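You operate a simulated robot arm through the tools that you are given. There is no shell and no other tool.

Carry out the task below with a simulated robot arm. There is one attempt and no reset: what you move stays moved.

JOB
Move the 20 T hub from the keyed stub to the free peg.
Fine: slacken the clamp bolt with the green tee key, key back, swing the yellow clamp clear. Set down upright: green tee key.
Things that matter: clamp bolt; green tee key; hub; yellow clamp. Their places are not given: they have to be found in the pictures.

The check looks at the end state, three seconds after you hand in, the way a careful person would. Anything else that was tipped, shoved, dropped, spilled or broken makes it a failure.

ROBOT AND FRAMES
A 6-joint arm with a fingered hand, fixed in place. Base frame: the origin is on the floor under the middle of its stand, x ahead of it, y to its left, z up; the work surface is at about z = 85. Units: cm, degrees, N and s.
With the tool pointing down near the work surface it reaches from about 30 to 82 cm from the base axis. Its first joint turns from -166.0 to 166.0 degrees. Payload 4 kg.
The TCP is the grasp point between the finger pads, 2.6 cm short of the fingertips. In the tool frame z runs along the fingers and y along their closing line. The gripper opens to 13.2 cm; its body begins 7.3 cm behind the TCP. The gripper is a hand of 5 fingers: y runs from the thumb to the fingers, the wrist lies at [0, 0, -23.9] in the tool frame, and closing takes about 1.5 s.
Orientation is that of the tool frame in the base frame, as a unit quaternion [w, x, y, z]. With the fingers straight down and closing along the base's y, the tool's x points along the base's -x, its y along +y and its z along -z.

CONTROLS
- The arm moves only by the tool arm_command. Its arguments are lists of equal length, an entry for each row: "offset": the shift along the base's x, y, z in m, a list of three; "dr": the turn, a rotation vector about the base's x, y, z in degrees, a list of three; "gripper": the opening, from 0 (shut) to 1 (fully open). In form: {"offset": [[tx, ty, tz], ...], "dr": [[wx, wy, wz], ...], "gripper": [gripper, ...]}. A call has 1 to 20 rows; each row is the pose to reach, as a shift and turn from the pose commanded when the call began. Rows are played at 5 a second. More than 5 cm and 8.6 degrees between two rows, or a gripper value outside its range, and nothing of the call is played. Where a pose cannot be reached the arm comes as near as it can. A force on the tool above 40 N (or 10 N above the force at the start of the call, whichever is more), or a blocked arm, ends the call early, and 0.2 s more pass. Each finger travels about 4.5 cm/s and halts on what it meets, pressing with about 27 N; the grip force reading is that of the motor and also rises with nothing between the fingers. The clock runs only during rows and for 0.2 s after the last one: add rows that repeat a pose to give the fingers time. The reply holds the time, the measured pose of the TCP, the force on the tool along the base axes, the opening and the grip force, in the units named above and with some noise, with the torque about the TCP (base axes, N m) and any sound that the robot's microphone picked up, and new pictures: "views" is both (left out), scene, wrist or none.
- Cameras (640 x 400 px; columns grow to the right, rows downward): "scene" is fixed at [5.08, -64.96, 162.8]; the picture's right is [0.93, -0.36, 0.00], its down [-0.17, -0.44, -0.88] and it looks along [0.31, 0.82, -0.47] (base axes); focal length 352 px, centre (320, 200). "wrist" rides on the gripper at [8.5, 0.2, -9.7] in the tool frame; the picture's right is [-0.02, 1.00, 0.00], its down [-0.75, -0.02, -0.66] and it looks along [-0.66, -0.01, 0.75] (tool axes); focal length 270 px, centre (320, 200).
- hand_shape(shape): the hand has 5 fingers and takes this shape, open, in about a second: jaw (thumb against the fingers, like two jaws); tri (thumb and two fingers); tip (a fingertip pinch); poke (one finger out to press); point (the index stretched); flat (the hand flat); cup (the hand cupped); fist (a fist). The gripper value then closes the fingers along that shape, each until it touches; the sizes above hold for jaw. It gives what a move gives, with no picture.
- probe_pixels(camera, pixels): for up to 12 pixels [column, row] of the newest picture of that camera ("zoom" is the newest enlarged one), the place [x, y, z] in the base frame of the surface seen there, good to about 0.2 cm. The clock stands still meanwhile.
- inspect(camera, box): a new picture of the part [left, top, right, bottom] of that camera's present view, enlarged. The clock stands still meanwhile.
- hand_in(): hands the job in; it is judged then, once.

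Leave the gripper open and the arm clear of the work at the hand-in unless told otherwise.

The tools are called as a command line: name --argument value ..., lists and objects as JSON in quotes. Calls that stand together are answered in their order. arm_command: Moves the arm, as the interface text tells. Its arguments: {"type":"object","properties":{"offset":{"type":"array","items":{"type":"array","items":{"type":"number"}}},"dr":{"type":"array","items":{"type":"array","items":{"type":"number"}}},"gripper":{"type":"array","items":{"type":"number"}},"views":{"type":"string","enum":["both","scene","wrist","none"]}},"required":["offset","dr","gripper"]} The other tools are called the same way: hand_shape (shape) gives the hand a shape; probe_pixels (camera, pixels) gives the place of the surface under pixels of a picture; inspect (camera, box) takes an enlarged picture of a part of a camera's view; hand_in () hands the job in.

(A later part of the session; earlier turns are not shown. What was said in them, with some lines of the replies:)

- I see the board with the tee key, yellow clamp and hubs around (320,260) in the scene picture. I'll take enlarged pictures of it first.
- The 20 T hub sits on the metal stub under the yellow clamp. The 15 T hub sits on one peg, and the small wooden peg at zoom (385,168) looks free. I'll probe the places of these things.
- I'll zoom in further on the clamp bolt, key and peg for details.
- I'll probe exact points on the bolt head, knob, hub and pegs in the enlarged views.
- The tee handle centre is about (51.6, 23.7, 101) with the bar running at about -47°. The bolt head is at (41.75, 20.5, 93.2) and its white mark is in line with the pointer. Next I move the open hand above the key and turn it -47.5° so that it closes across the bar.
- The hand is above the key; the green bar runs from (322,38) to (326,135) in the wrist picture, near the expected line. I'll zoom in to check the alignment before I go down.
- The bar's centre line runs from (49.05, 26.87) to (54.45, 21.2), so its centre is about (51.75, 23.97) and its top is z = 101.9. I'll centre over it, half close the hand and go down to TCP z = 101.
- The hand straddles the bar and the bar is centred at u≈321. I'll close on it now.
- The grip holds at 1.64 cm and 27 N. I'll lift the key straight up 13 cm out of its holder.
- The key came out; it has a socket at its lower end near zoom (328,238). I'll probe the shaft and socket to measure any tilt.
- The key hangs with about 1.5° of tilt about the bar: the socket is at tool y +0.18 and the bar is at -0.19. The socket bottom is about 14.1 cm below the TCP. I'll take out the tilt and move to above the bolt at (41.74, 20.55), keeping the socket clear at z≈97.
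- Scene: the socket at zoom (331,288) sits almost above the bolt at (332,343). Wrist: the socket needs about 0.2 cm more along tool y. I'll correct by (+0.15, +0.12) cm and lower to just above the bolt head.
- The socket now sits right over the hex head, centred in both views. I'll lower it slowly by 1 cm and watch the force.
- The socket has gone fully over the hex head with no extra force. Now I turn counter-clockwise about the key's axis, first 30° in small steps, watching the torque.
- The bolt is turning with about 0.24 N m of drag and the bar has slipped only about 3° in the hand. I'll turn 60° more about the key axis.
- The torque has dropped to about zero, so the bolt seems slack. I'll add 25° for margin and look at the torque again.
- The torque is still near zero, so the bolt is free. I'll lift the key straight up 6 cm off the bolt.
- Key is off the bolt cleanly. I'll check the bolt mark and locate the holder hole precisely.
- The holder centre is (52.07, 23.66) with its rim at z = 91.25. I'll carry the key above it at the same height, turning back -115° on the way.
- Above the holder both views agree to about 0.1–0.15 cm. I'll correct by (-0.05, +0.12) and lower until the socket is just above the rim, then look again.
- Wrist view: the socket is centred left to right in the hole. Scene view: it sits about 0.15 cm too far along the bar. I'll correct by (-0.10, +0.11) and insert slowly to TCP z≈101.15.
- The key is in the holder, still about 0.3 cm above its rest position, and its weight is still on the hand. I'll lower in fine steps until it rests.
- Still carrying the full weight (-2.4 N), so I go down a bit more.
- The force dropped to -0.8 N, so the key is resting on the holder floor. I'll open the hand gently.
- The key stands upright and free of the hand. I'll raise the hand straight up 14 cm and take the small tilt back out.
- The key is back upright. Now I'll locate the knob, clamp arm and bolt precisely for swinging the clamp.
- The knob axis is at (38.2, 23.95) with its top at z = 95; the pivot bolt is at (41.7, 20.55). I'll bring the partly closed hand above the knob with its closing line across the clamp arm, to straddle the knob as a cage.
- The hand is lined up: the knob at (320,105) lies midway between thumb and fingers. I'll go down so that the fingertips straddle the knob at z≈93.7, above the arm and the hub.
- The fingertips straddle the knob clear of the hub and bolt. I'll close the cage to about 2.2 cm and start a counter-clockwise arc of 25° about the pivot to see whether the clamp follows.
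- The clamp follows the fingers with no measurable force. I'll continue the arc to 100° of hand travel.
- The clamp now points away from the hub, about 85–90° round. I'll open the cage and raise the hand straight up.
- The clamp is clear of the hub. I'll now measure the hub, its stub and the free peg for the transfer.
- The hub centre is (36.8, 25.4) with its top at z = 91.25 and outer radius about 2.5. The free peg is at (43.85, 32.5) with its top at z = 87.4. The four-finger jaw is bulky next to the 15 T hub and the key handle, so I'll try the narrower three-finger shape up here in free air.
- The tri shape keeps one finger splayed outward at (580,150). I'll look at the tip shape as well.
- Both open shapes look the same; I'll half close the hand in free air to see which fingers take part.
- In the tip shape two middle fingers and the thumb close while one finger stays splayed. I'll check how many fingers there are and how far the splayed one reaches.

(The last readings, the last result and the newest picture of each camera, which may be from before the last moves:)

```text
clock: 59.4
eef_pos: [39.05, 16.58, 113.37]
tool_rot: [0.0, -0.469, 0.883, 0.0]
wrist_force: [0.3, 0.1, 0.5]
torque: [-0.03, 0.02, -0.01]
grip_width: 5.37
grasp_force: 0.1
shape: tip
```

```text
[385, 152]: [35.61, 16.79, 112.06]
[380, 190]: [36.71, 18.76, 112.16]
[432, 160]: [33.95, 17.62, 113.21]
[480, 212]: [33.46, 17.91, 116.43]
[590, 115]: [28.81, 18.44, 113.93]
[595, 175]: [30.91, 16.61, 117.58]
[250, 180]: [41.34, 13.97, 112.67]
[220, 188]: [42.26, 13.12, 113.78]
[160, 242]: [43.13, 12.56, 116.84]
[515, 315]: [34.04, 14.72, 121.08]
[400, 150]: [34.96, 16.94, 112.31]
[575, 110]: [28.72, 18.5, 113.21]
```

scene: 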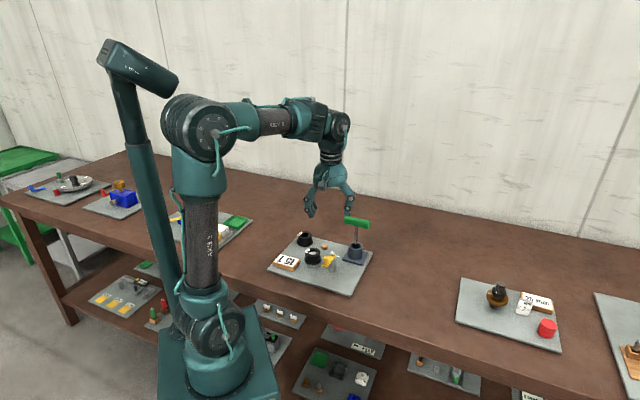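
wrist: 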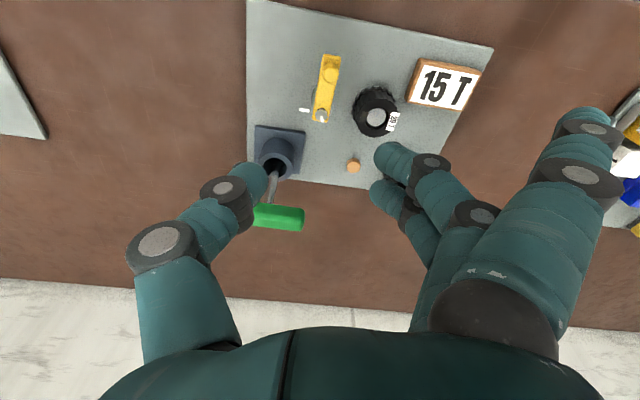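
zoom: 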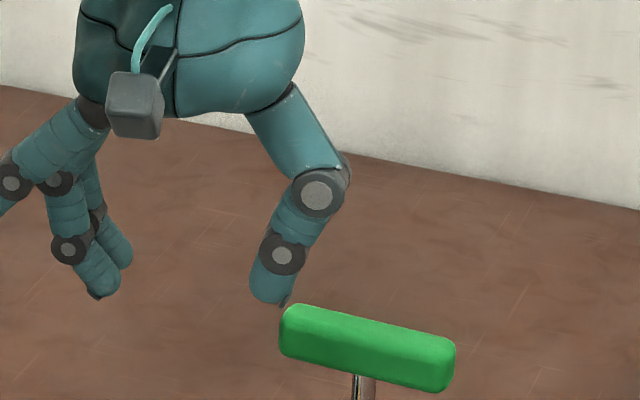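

There are four fingers, at about tool x = +4.2, +1.9, -0.4 and -2.7, and the thumb is at about +1.0; in tip shape the two middle ones close. I'll move above the hub with the closing line at 45°, offset so that thumb and two fingers centre on the hub, and view the hand from the other side.

arm_command --offset '[[-0.0011, 0.0055, 0], [-0.0023, 0.011, 0], [-0.0034, 0.0165, 0], [-0.0046, 0.022, 0], [-0.0057, 0.0275, 0], [-0.0069, 0.033, 0], [-0.008, 0.0385, -0.01], [-0.0092, 0.044, -0.02], [-0.0103, 0.0495, -0.03], [-0.0115, 0.055, -0.04], [-0.0126, 0.0605, -0.05], [-0.0138, 0.066, -0.06], [-0.0149, 0.0715, -0.07], [-0.0161, 0.077, -0.08], [-0.0172, 0.0825, -0.083], [-0.0172, 0.0825, -0.083]]' --dr '[[0, 0, -6.8], [0, 0, -13.6], [0, 0, -20.4], [0, 0, -27.2], [0, 0, -34], [0, 0, -40.8], [0, 0, -47.6], [0, 0, -54.4], [0, 0, -61.2], [0, 0, -68], [0, 0, -74.8], [0, 0, -81.6], [0, 0, -88.4], [0, 0, -95.2], [0, 0, -101], [0, 0, -101]]' --gripper '[0.4, 0.42, 0.45, 0.5, 0.55, 0.6, 0.65, 0.65, 0.65, 0.65, 0.65, 0.65, 0.65, 0.65, 0.65, 0.65]' --views "both"

inspect --camera "scene" --box '[280, 170, 380, 275]'

```text
clock: 62.8
eef_pos: [37.32, 24.7, 105.13]
tool_rot: [0.0, 0.383, 0.924, 0.0]
wrist_force: [-1.0, -0.1, 0.1]
torque: [-0.03, -0.02, 0.0]
grip_width: 8.55
grasp_force: 0.0
shape: tip
```

scene: 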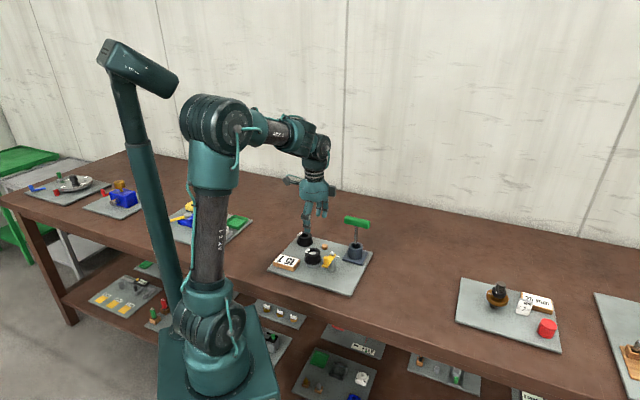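
wrist: 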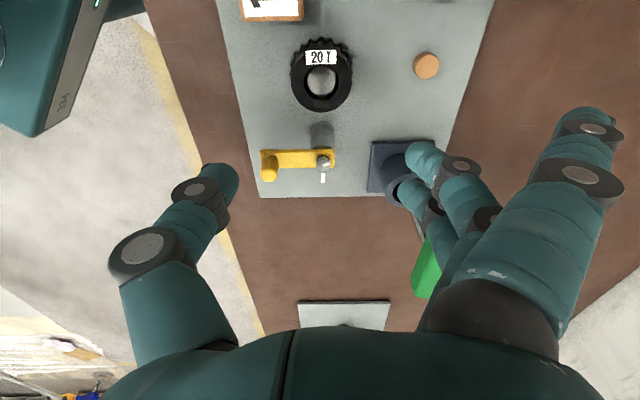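

```text
3.81 times, centred on (330, 222) of scene
```

zoom: 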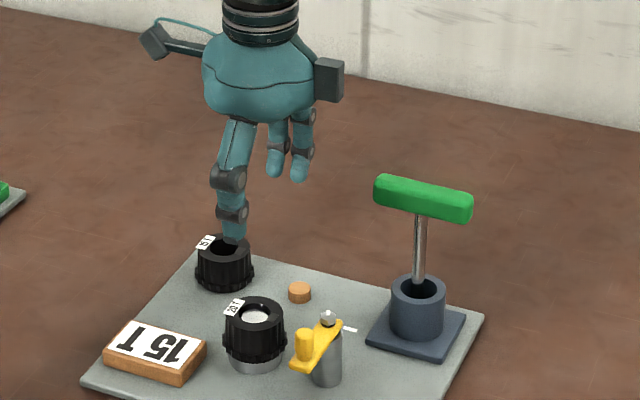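

The clamp is well clear, pointing left at (290,158) in the wrist view. Before going down I'll re-measure the key handle's present place, because the hand's body must pass it later at the peg.

probe_pixels --camera "zoom" --pixels '[[380, 182], [378, 198], [400, 188], [465, 198], [468, 215], [425, 193], [330, 95], [318, 60], [335, 62], [155, 40], [210, 70], [312, 80]]'

inspect --camera "wrist" --box '[270, 20, 370, 130]'

```text
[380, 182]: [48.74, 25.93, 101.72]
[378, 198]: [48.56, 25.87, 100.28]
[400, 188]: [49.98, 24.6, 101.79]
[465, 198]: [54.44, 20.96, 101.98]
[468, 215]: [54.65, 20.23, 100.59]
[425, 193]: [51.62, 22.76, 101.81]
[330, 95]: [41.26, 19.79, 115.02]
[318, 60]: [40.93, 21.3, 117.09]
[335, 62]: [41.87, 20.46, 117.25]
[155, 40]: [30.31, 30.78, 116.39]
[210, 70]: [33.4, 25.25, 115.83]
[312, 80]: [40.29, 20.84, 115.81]
```

```text
3.64 times, centred on (320, 75) of wrist
```

zoom: 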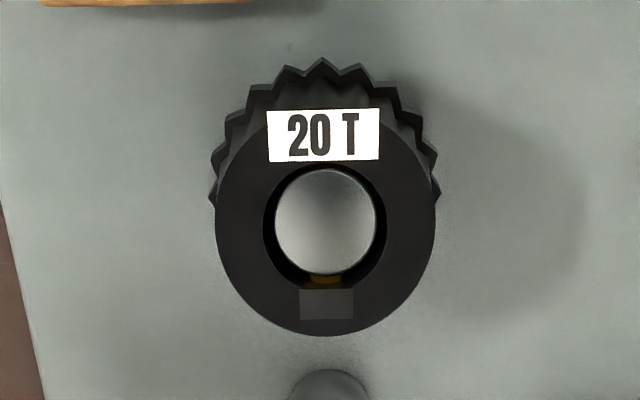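

The hub appears at zoom (326,222), i.e. tool x≈+0.9, y≈+0.15, which is almost ideal. I'll shift +0.11, +0.11 cm and lower to just above the hub, then check.

arm_command --offset '[[0.0005, 0.0005, -0.01], [0.0011, 0.0011, -0.02], [0.0011, 0.0011, -0.033], [0.0011, 0.0011, -0.046], [0.0011, 0.0011, -0.059], [0.0011, 0.0011, -0.072], [0.0011, 0.0011, -0.084], [0.0011, 0.0011, -0.094], [0.0011, 0.0011, -0.1], [0.0011, 0.0011, -0.1]]' --dr '[[0, 0, 0], [0, 0, 0], [0, 0, 0], [0, 0, 0], [0, 0, 0], [0, 0, 0], [0, 0, 0], [0, 0, 0], [0, 0, 0], [0, 0, 0]]' --gripper '[0.65, 0.65, 0.65, 0.65, 0.65, 0.65, 0.65, 0.65, 0.65, 0.65]' --views "both"

inspect --camera "scene" --box '[275, 190, 365, 280]'

```text
clock: 65.0
eef_pos: [37.36, 24.78, 95.18]
tool_rot: [0.0, 0.383, 0.924, 0.001]
wrist_force: [0.4, -0.3, 0.1]
torque: [0.0, 0.02, 0.04]
grip_width: 8.55
grasp_force: 0.0
shape: tip
```

scene: 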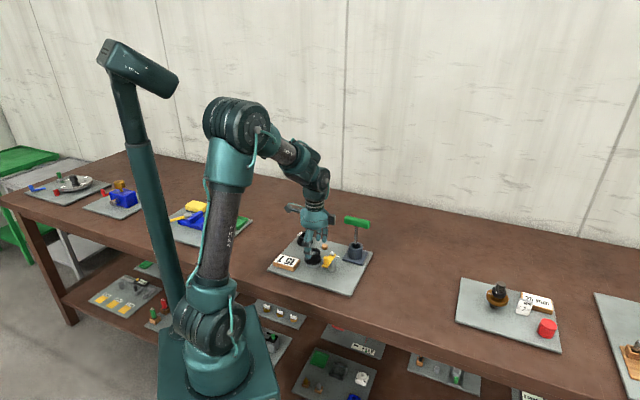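
wrist: 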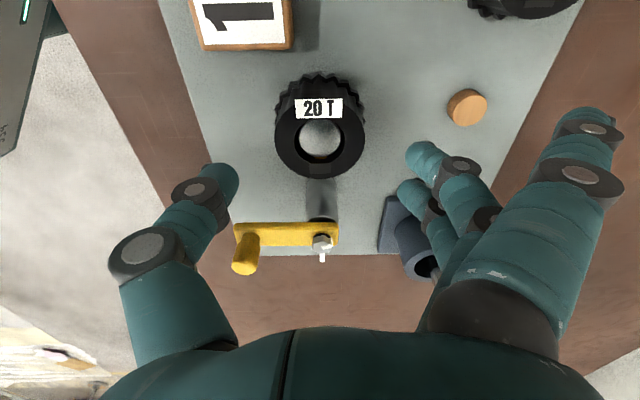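

```text
4.44 times, centred on (320, 235) of scene
```

zoom: 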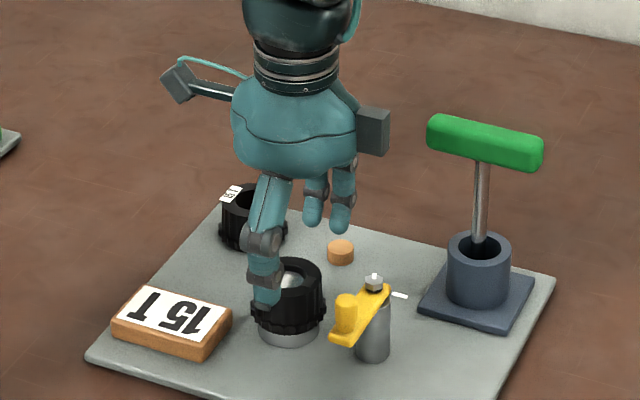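

The hub is centred at (320,135) between thumb and fingers, and the clamp, bolt and peg are clear. I'll go down the last 4 cm to put the fingertips beside the hub's lower half.

arm_command --offset '[[0, 0, -0.006], [0, 0, -0.012], [0, 0, -0.018], [0, 0, -0.024], [0, 0, -0.03], [0, 0, -0.035], [0, 0, -0.039], [0, 0, -0.039]]' --dr '[[0, 0, 0], [0, 0, 0], [0, 0, 0], [0, 0, 0], [0, 0, 0], [0, 0, 0], [0, 0, 0], [0, 0, 0]]' --gripper '[0.65, 0.65, 0.65, 0.65, 0.65, 0.65, 0.65, 0.65]' --views "both"

inspect --camera "scene" --box '[290, 205, 360, 280]'

inspect --camera "wrist" --box '[200, 80, 480, 280]'

```text
clock: 66.8
eef_pos: [37.35, 24.72, 91.21]
tool_rot: [0.0, 0.382, 0.924, 0.0]
wrist_force: [0.1, -0.3, 0.4]
torque: [0.01, 0.0, -0.02]
grip_width: 8.55
grasp_force: 0.1
shape: tip
```

scene: 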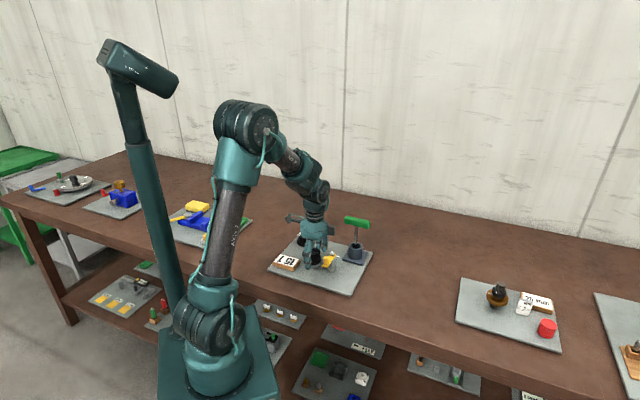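
wrist: 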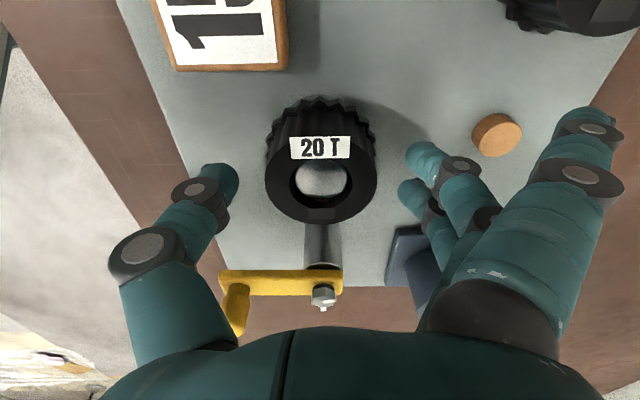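

```text
5.33 times, centred on (325, 242) of scene
```

zoom: 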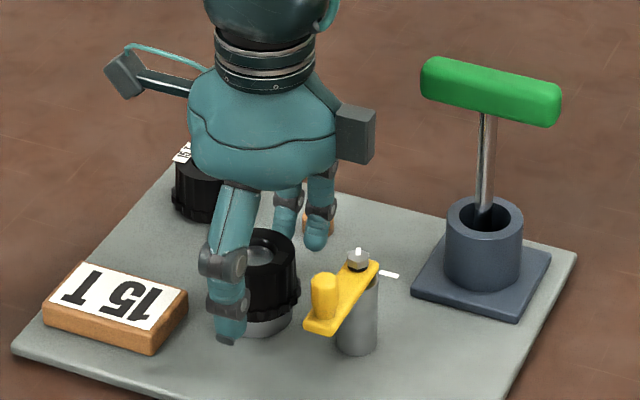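

```text
2.00 times, centred on (340, 180) of wrist
```

zoom: 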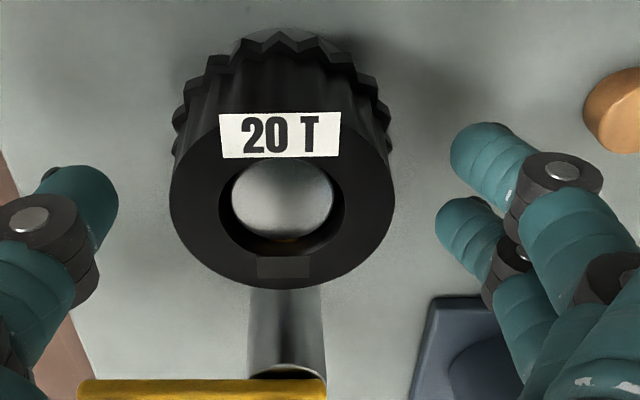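

The fingertips stand on both sides of the hub, well clear of everything else. I'll close gradually and look at the contact.

arm_command --offset '[[0, 0, 0], [0, 0, 0], [0, 0, 0], [0, 0, 0], [0, 0, 0], [0, 0, 0], [0, 0, 0], [0, 0, 0], [0, 0, 0]]' --dr '[[0, 0, 0], [0, 0, 0], [0, 0, 0], [0, 0, 0], [0, 0, 0], [0, 0, 0], [0, 0, 0], [0, 0, 0], [0, 0, 0]]' --gripper '[0.6, 0.55, 0.5, 0.46, 0.42, 0.38, 0.34, 0.3, 0.3]' --views "both"

inspect --camera "wrist" --box '[200, 80, 480, 280]'

inspect --camera "scene" --box '[290, 205, 360, 280]'

```text
clock: 68.8
eef_pos: [37.3, 24.94, 91.36]
tool_rot: [0.001, 0.383, 0.924, 0.0]
wrist_force: [-0.3, 0.0, -1.7]
torque: [-0.02, -0.02, -0.02]
grip_width: 3.96
grasp_force: 27.2
shape: tip
```

scene: 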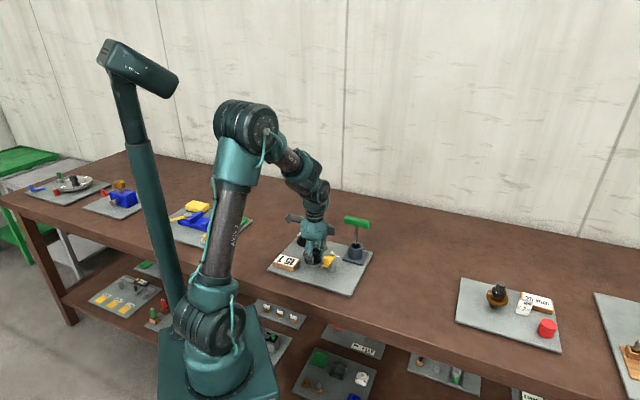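
wrist: 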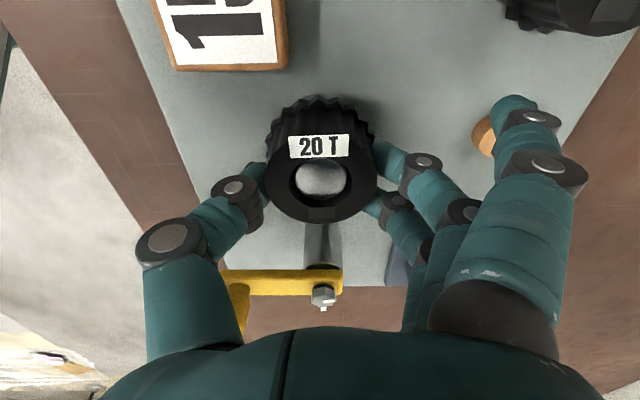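

```text
2.00 times, centred on (340, 180) of wrist
```

zoom: 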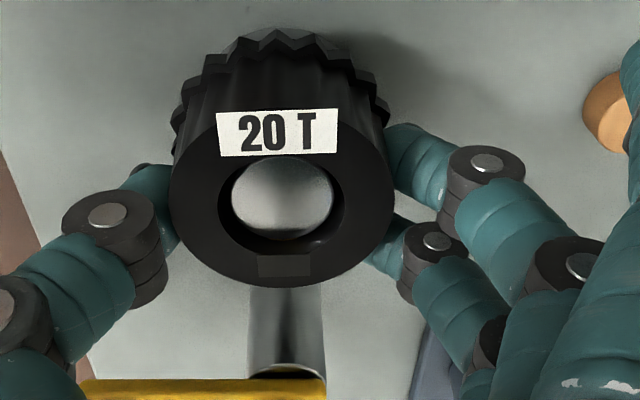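

```text
5.33 times, centred on (325, 242) of scene
```

zoom: 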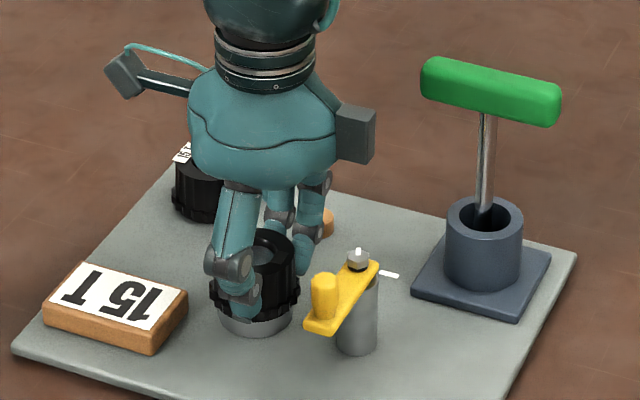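

Thumb and two fingers press the hub at 27 N, level on both sides. I'll lift straight up slowly, first 2 cm, and watch the force.

arm_command --offset '[[0, 0, 0.002], [0, 0, 0.004], [0, 0, 0.006], [0, 0, 0.009], [0, 0, 0.012], [0, 0, 0.016], [0, 0, 0.02], [0, 0, 0.02]]' --dr '[[0, 0, 0], [0, 0, 0], [0, 0, 0], [0, 0, 0], [0, 0, 0], [0, 0, 0], [0, 0, 0], [0, 0, 0]]' --gripper '[0.3, 0.3, 0.3, 0.3, 0.3, 0.3, 0.3, 0.3]' --views "both"

inspect --camera "scene" --box '[290, 205, 360, 280]'

inspect --camera "wrist" --box '[200, 80, 480, 280]'

```text
clock: 70.6
eef_pos: [37.44, 24.79, 93.16]
tool_rot: [-0.001, 0.383, 0.924, 0.0]
wrist_force: [-0.2, 0.1, -2.3]
torque: [-0.04, -0.02, 0.0]
grip_width: 3.92
grasp_force: 26.6
shape: tip
```

scene: 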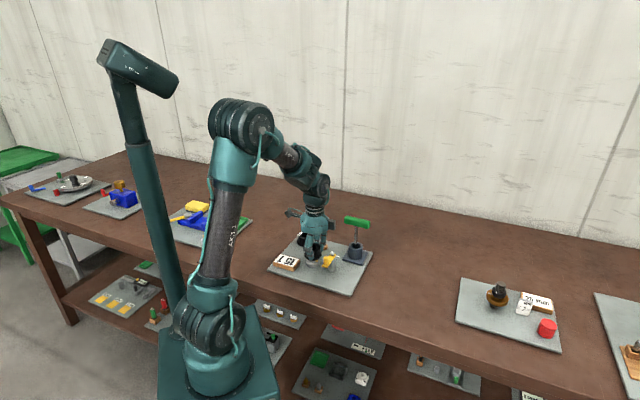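
wrist: 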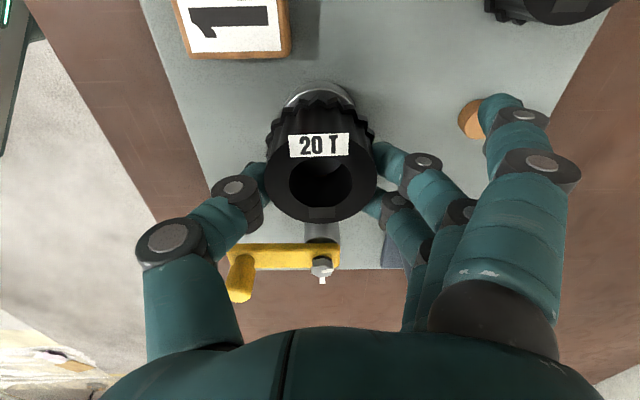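

```text
5.33 times, centred on (325, 242) of scene
```

zoom: 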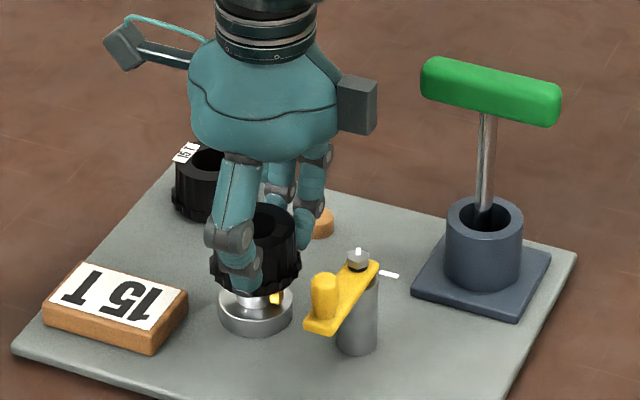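

```text
2.00 times, centred on (340, 180) of wrist
```

zoom: 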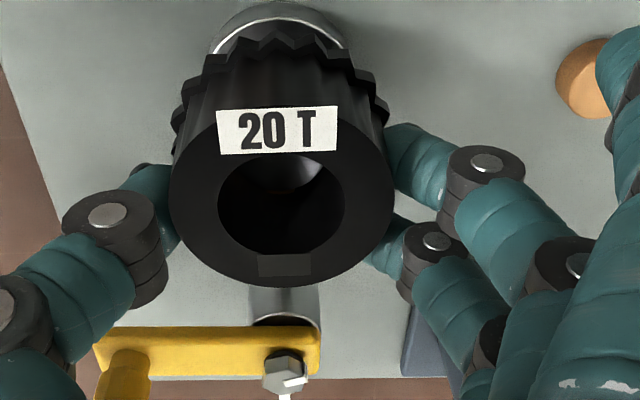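

The hub is coming off cleanly (about 2 N of weight, 26.6 N grip); the brass key of the stub is visible below it. I'll lift 3 cm more, then carry it toward the peg at that height with a slight turn to -55°.

arm_command --offset '[[0, 0, 0.004], [0, 0, 0.01], [0, 0, 0.016], [0, 0, 0.022], [0, 0, 0.028], [0, 0, 0.03], [0.004, 0.004, 0.03], [0.01, 0.01, 0.03], [0.017, 0.017, 0.03], [0.024, 0.024, 0.03], [0.031, 0.031, 0.03], [0.038, 0.038, 0.03], [0.045, 0.045, 0.03], [0.0495, 0.0495, 0.03], [0.0495, 0.0495, 0.03]]' --dr '[[0, 0, 0], [0, 0, 0], [0, 0, 0], [0, 0, 0], [0, 0, 0], [0, 0, 0], [0, 0, 0], [0, 0, -1], [0, 0, -3], [0, 0, -5], [0, 0, -7], [0, 0, -9], [0, 0, -10], [0, 0, -10], [0, 0, -10]]' --gripper '[0.3, 0.3, 0.3, 0.3, 0.3, 0.3, 0.3, 0.3, 0.3, 0.3, 0.3, 0.3, 0.3, 0.3, 0.3]' --views "both"

inspect --camera "scene" --box '[285, 190, 375, 280]'

inspect --camera "wrist" --box '[200, 80, 480, 280]'

```text
clock: 73.8
eef_pos: [42.36, 29.95, 96.26]
tool_rot: [0.0, 0.462, 0.887, 0.0]
wrist_force: [-0.4, -0.6, -3.0]
torque: [-0.02, -0.02, -0.01]
grip_width: 3.94
grasp_force: 27.3
shape: tip
```

scene: 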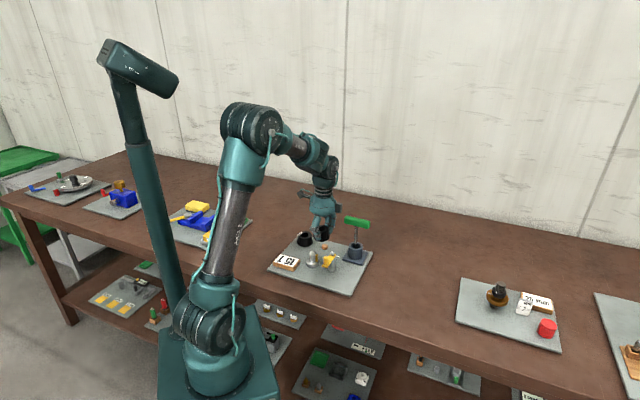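
wrist: 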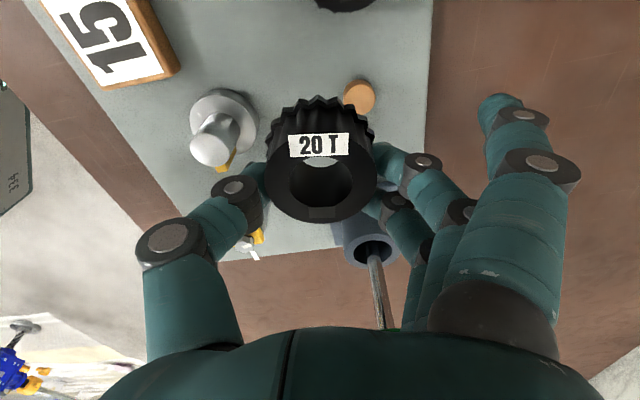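

```text
4.44 times, centred on (330, 235) of scene
```

zoom: 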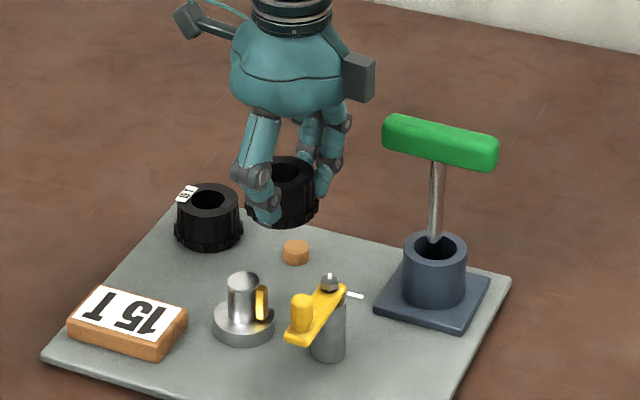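

```text
2.00 times, centred on (340, 180) of wrist
```

zoom: 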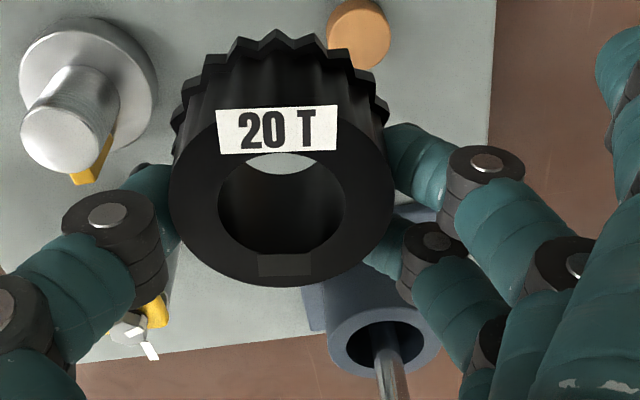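

The hub is held level and clear of everything; the peg shows at (359,95) in the wrist view. I'll lower 3.8 cm here, to keep the fingers below the key handle's height.

arm_command --offset '[[0, 0, -0.004], [0, 0, -0.01], [0, 0, -0.017], [0, 0, -0.024], [0, 0, -0.031], [0, 0, -0.036], [0, 0, -0.038], [0, 0, -0.038]]' --dr '[[0, 0, 0], [0, 0, 0], [0, 0, 0], [0, 0, 0], [0, 0, 0], [0, 0, 0], [0, 0, 0], [0, 0, 0]]' --gripper '[0.3, 0.3, 0.3, 0.3, 0.3, 0.3, 0.3, 0.3]' --views "both"

inspect --camera "scene" --box '[285, 200, 375, 280]'

```text
clock: 75.6
eef_pos: [42.19, 29.92, 92.32]
tool_rot: [0.0, 0.461, 0.887, 0.001]
wrist_force: [-0.7, -0.3, -2.1]
torque: [-0.03, -0.05, 0.07]
grip_width: 3.9
grasp_force: 27.3
shape: tip
```

scene: 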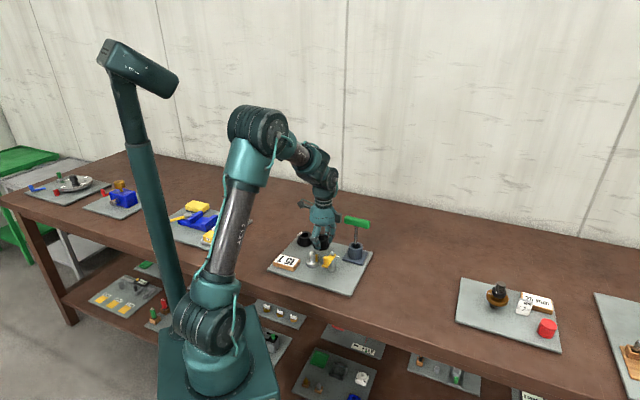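
wrist: 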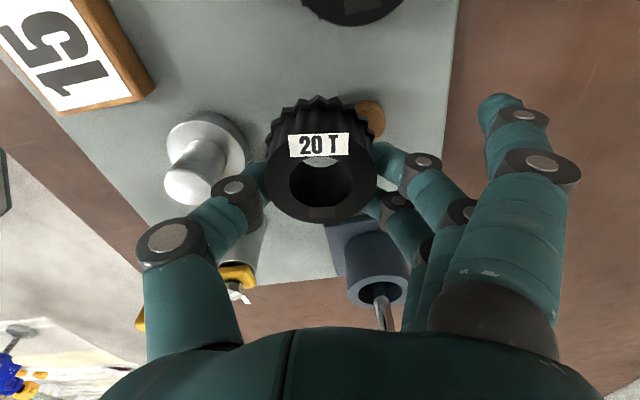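

```text
5.00 times, centred on (330, 240) of scene
```

zoom: 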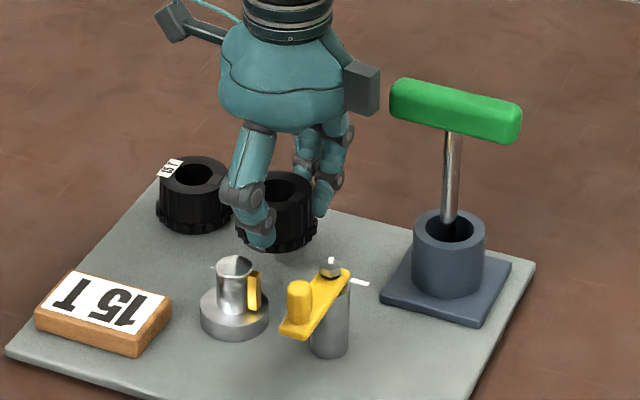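

All clear. Next I turn to -75° in place so that the box on the back of the hand stays away from the key handle, then shift over the peg at this height.

arm_command --offset '[[0, 0, 0], [0, 0, 0], [0, 0, 0], [0, 0, 0], [0.0025, 0.0025, 0], [0.006, 0.006, 0], [0.01, 0.0105, 0], [0.014, 0.0147, 0], [0.0163, 0.0171, 0], [0.0163, 0.0171, 0]]' --dr '[[0, 0, -5], [0, 0, -10], [0, 0, -15], [0, 0, -20], [0, 0, -20], [0, 0, -20], [0, 0, -20], [0, 0, -20], [0, 0, -20], [0, 0, -20]]' --gripper '[0.3, 0.3, 0.3, 0.3, 0.3, 0.3, 0.3, 0.3, 0.3, 0.3]' --views "both"

inspect --camera "scene" --box '[285, 200, 375, 280]'

inspect --camera "wrist" --box '[220, 80, 420, 240]'

```text
clock: 77.8
eef_pos: [43.9, 31.52, 92.38]
tool_rot: [0.0, 0.609, 0.793, 0.0]
wrist_force: [0.0, 0.5, -2.2]
torque: [-0.05, -0.04, 0.0]
grip_width: 3.88
grasp_force: 27.6
shape: tip
```

scene: 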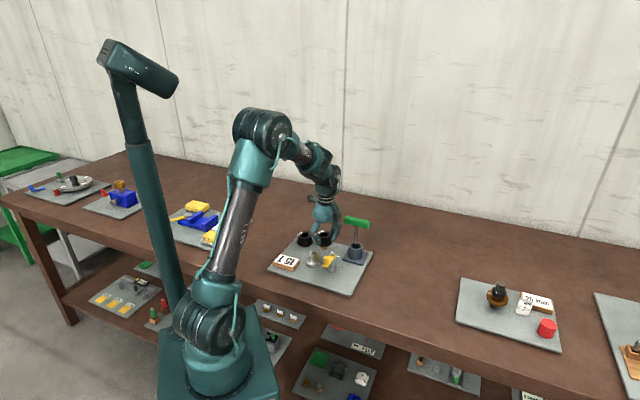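
wrist: 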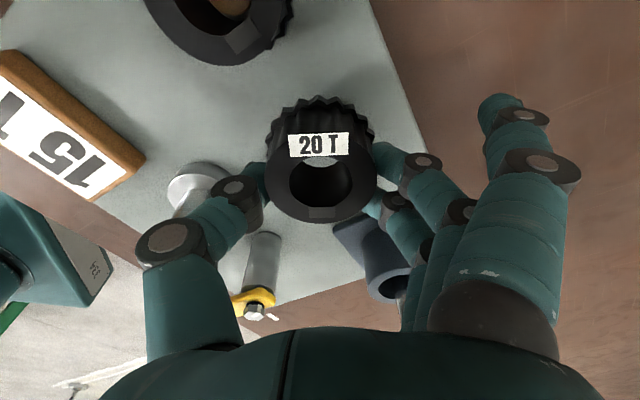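

```text
5.00 times, centred on (330, 240) of scene
```

zoom: 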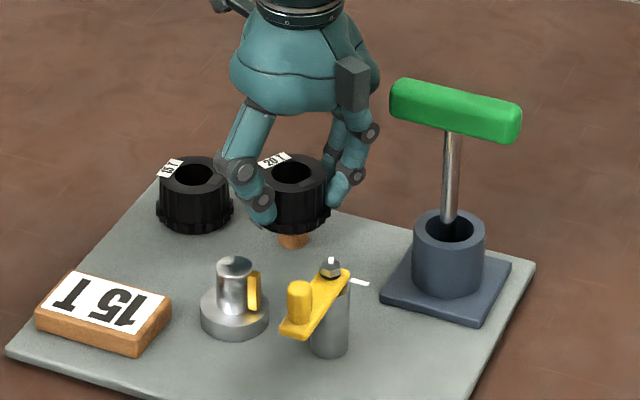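

```text
2.50 times, centred on (320, 160) of wrist
```

zoom: 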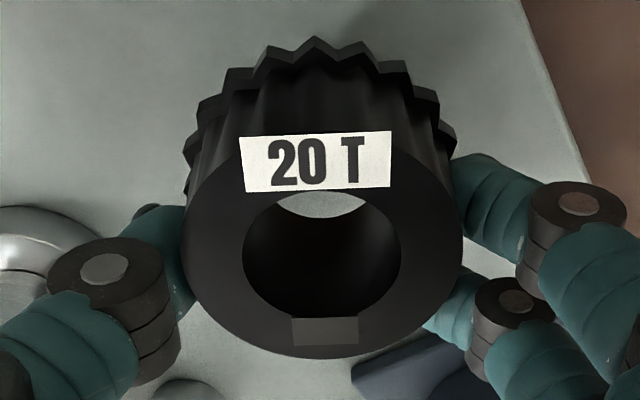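

The hub now hangs above the peg; the peg's top edge shows below it at scene zoom (293,243). I'll probe the hub's top rim for its true centre.

probe_pixels --camera "zoom" --pixels '[[213, 260], [430, 260], [222, 300], [418, 300], [265, 335], [380, 335], [240, 205], [400, 205], [325, 345], [255, 212], [390, 305], [255, 305]]'

inspect --camera "scene" --box '[308, 220, 344, 252]'

```text
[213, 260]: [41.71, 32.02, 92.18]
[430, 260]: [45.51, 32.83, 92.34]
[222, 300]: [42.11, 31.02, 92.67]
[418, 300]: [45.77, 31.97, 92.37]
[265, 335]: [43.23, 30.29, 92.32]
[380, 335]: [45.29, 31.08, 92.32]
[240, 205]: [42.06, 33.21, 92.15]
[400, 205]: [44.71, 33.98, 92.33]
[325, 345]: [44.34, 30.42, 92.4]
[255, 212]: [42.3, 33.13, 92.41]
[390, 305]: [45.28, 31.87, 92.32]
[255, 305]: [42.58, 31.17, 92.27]
```

```text
12.50 times, centred on (326, 236) of scene
```

zoom: 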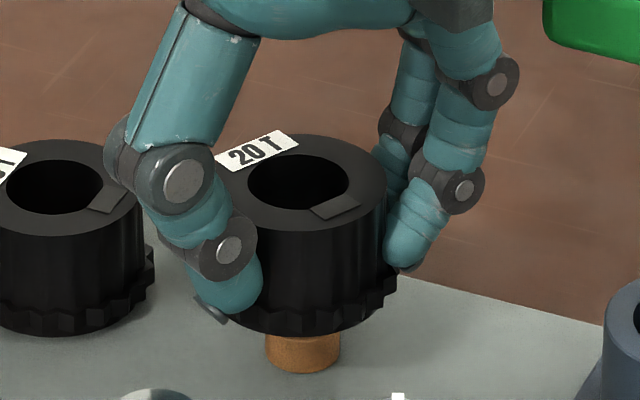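

probe_pixels --camera "zoom" --pixels '[[298, 222], [298, 145], [365, 180], [235, 190], [340, 150], [300, 260], [303, 350], [275, 352], [332, 352], [303, 365], [60, 150], [60, 225]]'

```text
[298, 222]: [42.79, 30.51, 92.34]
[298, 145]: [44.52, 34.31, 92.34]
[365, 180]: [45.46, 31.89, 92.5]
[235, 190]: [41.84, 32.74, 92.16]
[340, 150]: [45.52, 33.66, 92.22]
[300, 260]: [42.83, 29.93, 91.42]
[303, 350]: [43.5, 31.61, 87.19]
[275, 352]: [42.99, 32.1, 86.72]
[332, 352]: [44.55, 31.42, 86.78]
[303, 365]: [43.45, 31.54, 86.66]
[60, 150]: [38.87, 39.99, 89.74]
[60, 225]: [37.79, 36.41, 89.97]
```

The hub centre is (43.66, 32.38) and the peg centre is (43.8, 32.4). I'll shift +0.14 cm in x and lower in stages, watching the force; first 1.9 cm.

arm_command --offset '[[0.0007, 0, 0], [0.0014, 0, -0.001], [0.0014, 0, -0.004], [0.0014, 0, -0.007], [0.0014, 0, -0.01], [0.0014, 0, -0.012], [0.0014, 0, -0.014], [0.0014, 0, -0.016], [0.0014, 0, -0.018], [0.0014, 0, -0.019], [0.0014, 0, -0.019]]' --dr '[[0, 0, 0], [0, 0, 0], [0, 0, 0], [0, 0, 0], [0, 0, 0], [0, 0, 0], [0, 0, 0], [0, 0, 0], [0, 0, 0], [0, 0, 0], [0, 0, 0]]' --gripper '[0.3, 0.3, 0.3, 0.3, 0.3, 0.3, 0.3, 0.3, 0.3, 0.3, 0.3]' --views "both"

inspect --camera "scene" --box '[308, 220, 344, 252]'

```text
clock: 80.2
eef_pos: [43.99, 31.48, 90.54]
tool_rot: [0.001, 0.608, 0.794, -0.001]
wrist_force: [-0.1, -0.3, -3.2]
torque: [-0.03, -0.03, 0.0]
grip_width: 3.91
grasp_force: 26.9
shape: tip
```

scene: 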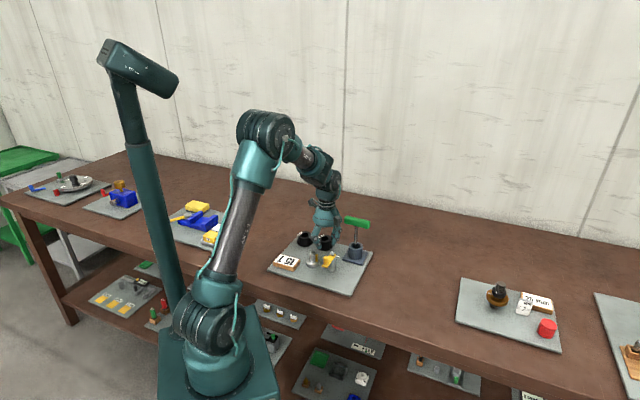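
wrist: 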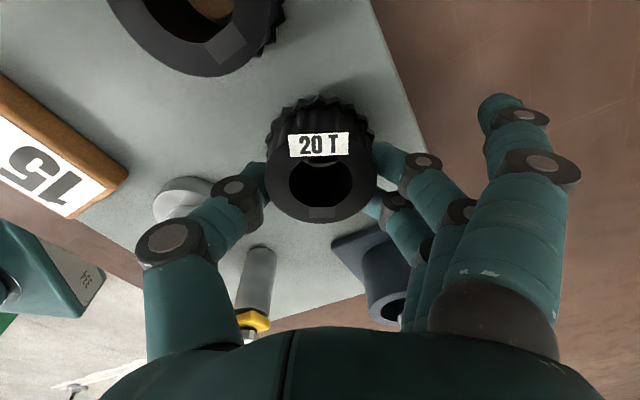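

```text
12.50 times, centred on (326, 236) of scene
```

zoom: 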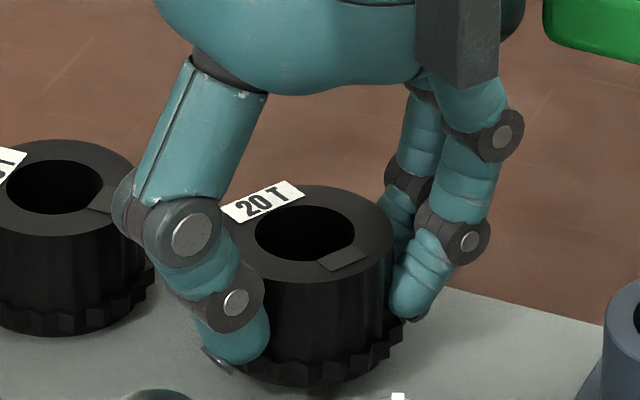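

There's no contact and the hub has gone over the peg. I'll lower the last bit in fine steps until it rests on the board.

arm_command --offset '[[0, 0, -0.001], [0, 0, -0.002], [0, 0, -0.003], [0, 0, -0.004], [0, 0, -0.0045], [0, 0, -0.005], [0, 0, -0.005]]' --dr '[[0, 0, 0], [0, 0, 0], [0, 0, 0], [0, 0, 0], [0, 0, 0], [0, 0, 0], [0, 0, 0]]' --gripper '[0.3, 0.3, 0.3, 0.3, 0.3, 0.3, 0.3]' --views "wrist"

inspect --camera "scene" --box '[308, 225, 344, 257]'

```text
clock: 81.8
eef_pos: [44.04, 31.52, 89.93]
tool_rot: [0.0, 0.609, 0.793, 0.0]
wrist_force: [-0.4, 0.6, -3.2]
torque: [-0.06, 0.01, 0.05]
grip_width: 3.93
grasp_force: 27.1
shape: tip
```

wrist: 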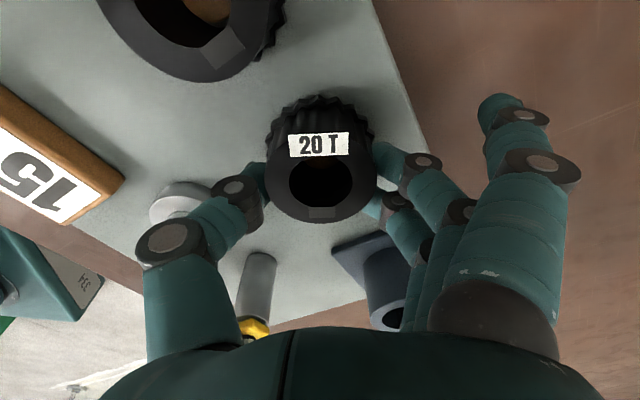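

```text
12.50 times, centred on (326, 241) of scene
```

zoom: 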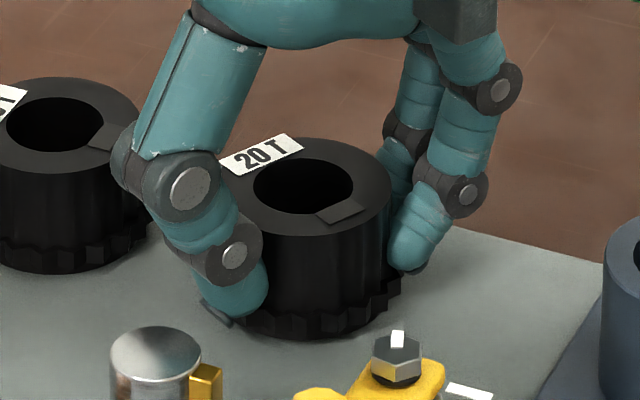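

Still the full weight; a little further.

arm_command --offset '[[0, 0, -0.0005], [0, 0, -0.001], [0, 0, -0.0015], [0, 0, -0.0015]]' --dr '[[0, 0, 0], [0, 0, 0], [0, 0, 0], [0, 0, 0]]' --gripper '[0.3, 0.3, 0.3, 0.3]' --views "none"

```text
clock: 82.8
eef_pos: [43.97, 31.54, 89.73]
tool_rot: [0.0, 0.609, 0.793, 0.0]
wrist_force: [0.4, -1.1, 1.3]
torque: [-0.02, -0.03, 0.01]
grip_width: 3.94
grasp_force: 26.7
shape: tip
```

The force has turned to +1.3 N, so the hub rests on the board. I'll open the fingers gently.

arm_command --offset '[[0, 0, 0], [0, 0, 0], [0, 0, 0], [0, 0, 0], [0, 0, 0], [0, 0, 0], [0, 0, 0], [0, 0, 0]]' --dr '[[0, 0, 0], [0, 0, 0], [0, 0, 0], [0, 0, 0], [0, 0, 0], [0, 0, 0], [0, 0, 0], [0, 0, 0]]' --gripper '[0.36, 0.4, 0.44, 0.48, 0.52, 0.56, 0.6, 0.6]' --views "both"

inspect --camera "scene" --box '[285, 205, 375, 280]'

inspect --camera "wrist" --box '[220, 80, 420, 240]'

```text
clock: 84.6
eef_pos: [43.98, 31.52, 89.88]
tool_rot: [0.0, 0.609, 0.793, 0.0]
wrist_force: [0.4, -0.4, 0.0]
torque: [-0.01, -0.03, -0.03]
grip_width: 7.85
grasp_force: 0.1
shape: tip
```

scene: 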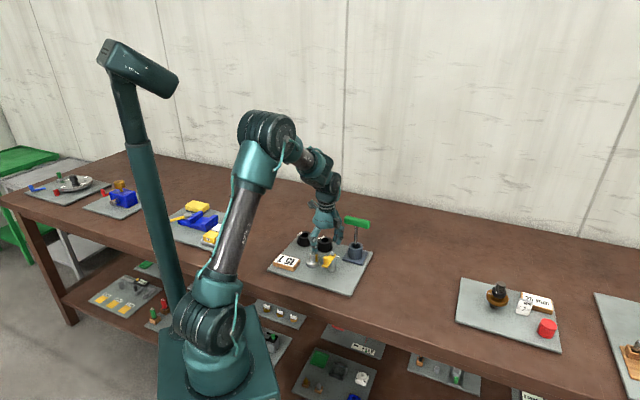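
wrist: 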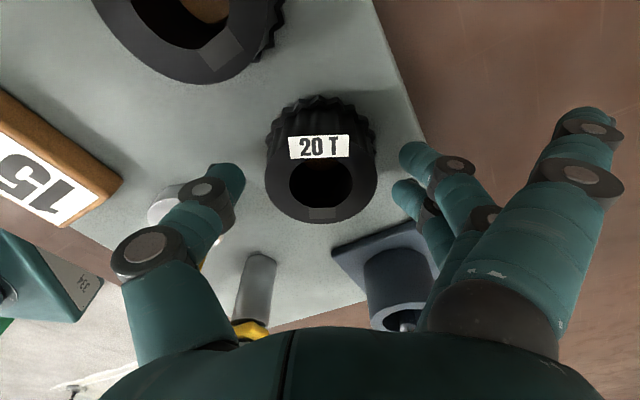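

```text
5.33 times, centred on (330, 242) of scene
```

zoom: 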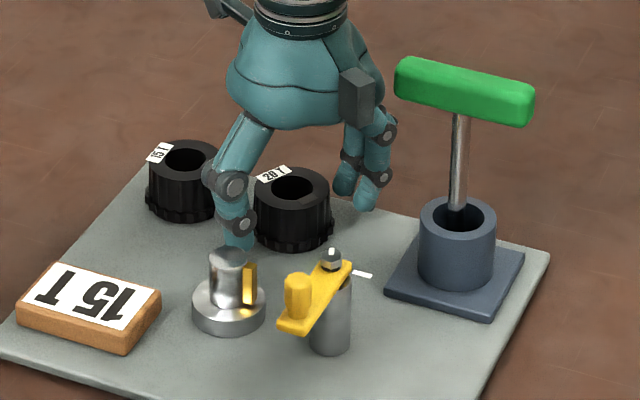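

```text
2.50 times, centred on (320, 160) of wrist
```

zoom: 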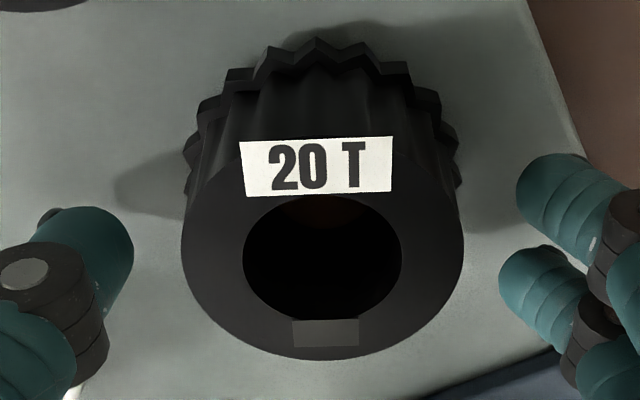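

The hub sits flat over the peg and the fingers are clear. I'll rise 4 cm straight up, then continue up while drifting away from the key.

arm_command --offset '[[0, 0, 0.004], [0, 0, 0.01], [0, 0, 0.018], [0, 0, 0.027], [0, 0, 0.036], [0, 0, 0.044], [-0.005, 0.005, 0.052], [-0.012, 0.012, 0.062], [-0.02, 0.02, 0.075], [-0.028, 0.028, 0.09], [-0.036, 0.036, 0.105], [-0.044, 0.044, 0.12], [-0.05, 0.05, 0.14], [-0.055, 0.055, 0.16], [-0.06, 0.06, 0.18], [-0.06, 0.06, 0.2], [-0.06, 0.06, 0.22], [-0.06, 0.06, 0.22]]' --dr '[[0, 0, 0], [0, 0, 0], [0, 0, 0], [0, 0, 0], [0, 0, 0], [0, 0, 0], [0, 0, 0], [0, 0, 0], [0, 0, 0], [0, 0, 0], [0, 0, 0], [0, 0, 0], [0, 0, 0], [0, 0, 0], [0, 0, 0], [0, 0, 0], [0, 0, 0], [0, 0, 0]]' --gripper '[0.6, 0.6, 0.6, 0.6, 0.6, 0.6, 0.6, 0.6, 0.6, 0.6, 0.6, 0.6, 0.65, 0.7, 0.8, 0.9, 1, 1]' --views "both"

inspect --camera "scene" --box '[270, 205, 380, 300]'

```text
clock: 88.4
eef_pos: [37.97, 37.63, 111.96]
tool_rot: [-0.001, 0.609, 0.793, 0.0]
wrist_force: [0.3, -1.0, -0.2]
torque: [-0.01, 0.02, 0.0]
grip_width: 13.19
grasp_force: 0.0
shape: tip
```

scene: 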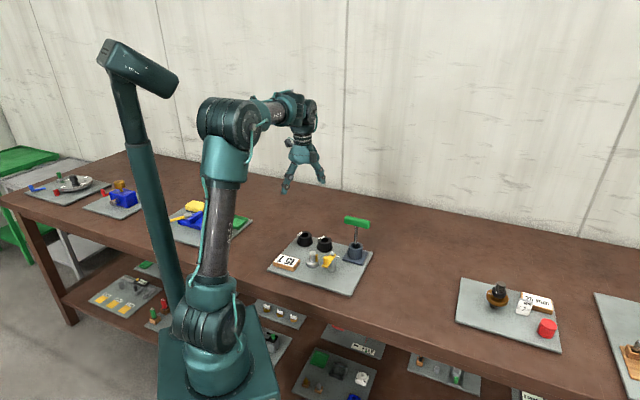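
wrist: 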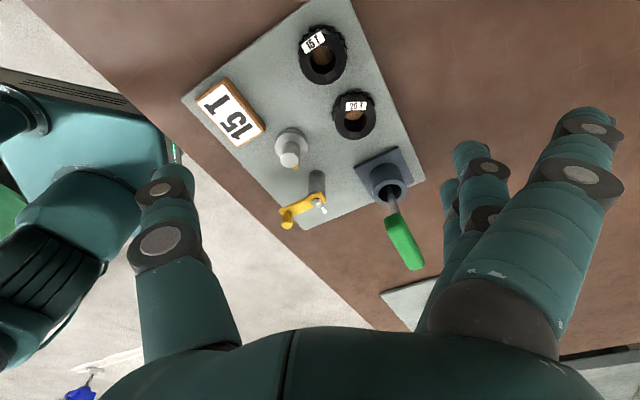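

```text
4.21 times, centred on (325, 252) of scene
```

zoom: 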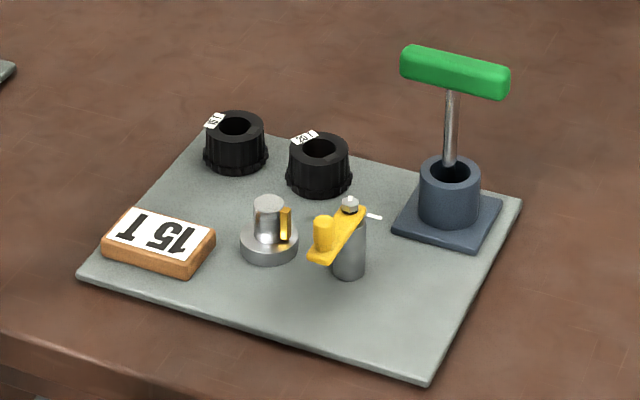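

Everything is in place and the arm is clear. I'll take a last close look at the hub on the peg, the clamp and the key.

inspect --camera "wrist" --box '[290, 15, 430, 150]'

inspect --camera "scene" --box '[300, 228, 350, 275]'

```text
2.96 times, centred on (360, 82) of wrist
```

zoom: 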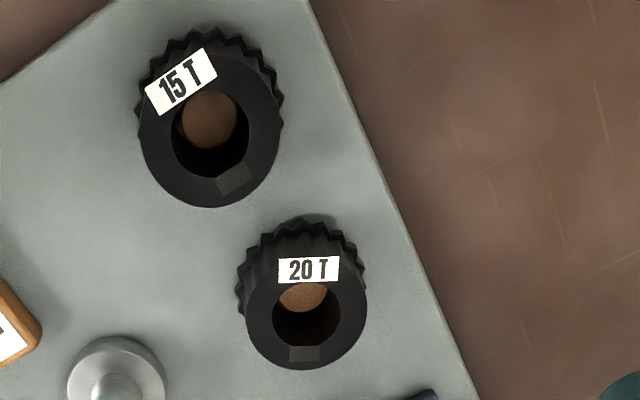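

```text
8.51 times, centred on (325, 252) of scene
```

zoom: 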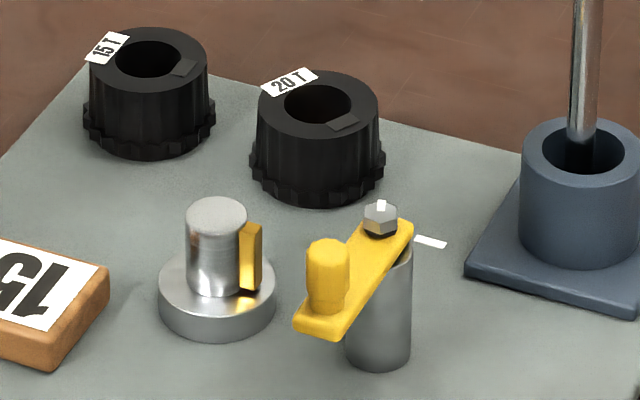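

The peg shows inside the 20 T bore and the hub looks level. A last probe of its rim will confirm that it is fully seated.

probe_pixels --camera "zoom" --pixels '[[270, 110], [368, 100], [315, 134], [320, 77], [145, 85], [145, 33], [190, 200], [330, 255], [380, 215]]'

```text
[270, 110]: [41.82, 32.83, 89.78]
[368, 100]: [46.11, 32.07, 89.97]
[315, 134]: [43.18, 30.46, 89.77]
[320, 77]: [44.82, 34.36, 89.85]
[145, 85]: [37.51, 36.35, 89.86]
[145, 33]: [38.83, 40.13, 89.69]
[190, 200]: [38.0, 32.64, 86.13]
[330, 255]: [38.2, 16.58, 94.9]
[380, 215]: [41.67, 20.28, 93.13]
```

The hub's rim is level at z≈89.85, the same as the 15 T hub on its own peg, so it is fully seated. The key stands upright in its holder, the clamp is swung clear, and the hand is open and away from the work. I'm handing in.

hand_in

```text
The job is handed in.
```

The 20 T hub is now on the free peg, and I have handed the job in. I don't have the check's result yet.

- **Clamp bolt:** I turned it about 115° counter-clockwise with the green tee key. The resistance dropped to near zero by about 90°, so it is slack.
- **Green tee key:** it is back in its holder, standing upright.
- **Yellow clamp:** it is swung roughly 85–90° away from the stub.
- **20 T hub:** it is level on the peg, with its top at the same height as the neighbouring 15 T hub.

I saw nothing else tipped, moved or dropped in the last pictures. I left the hand open and the arm raised clear of the work.
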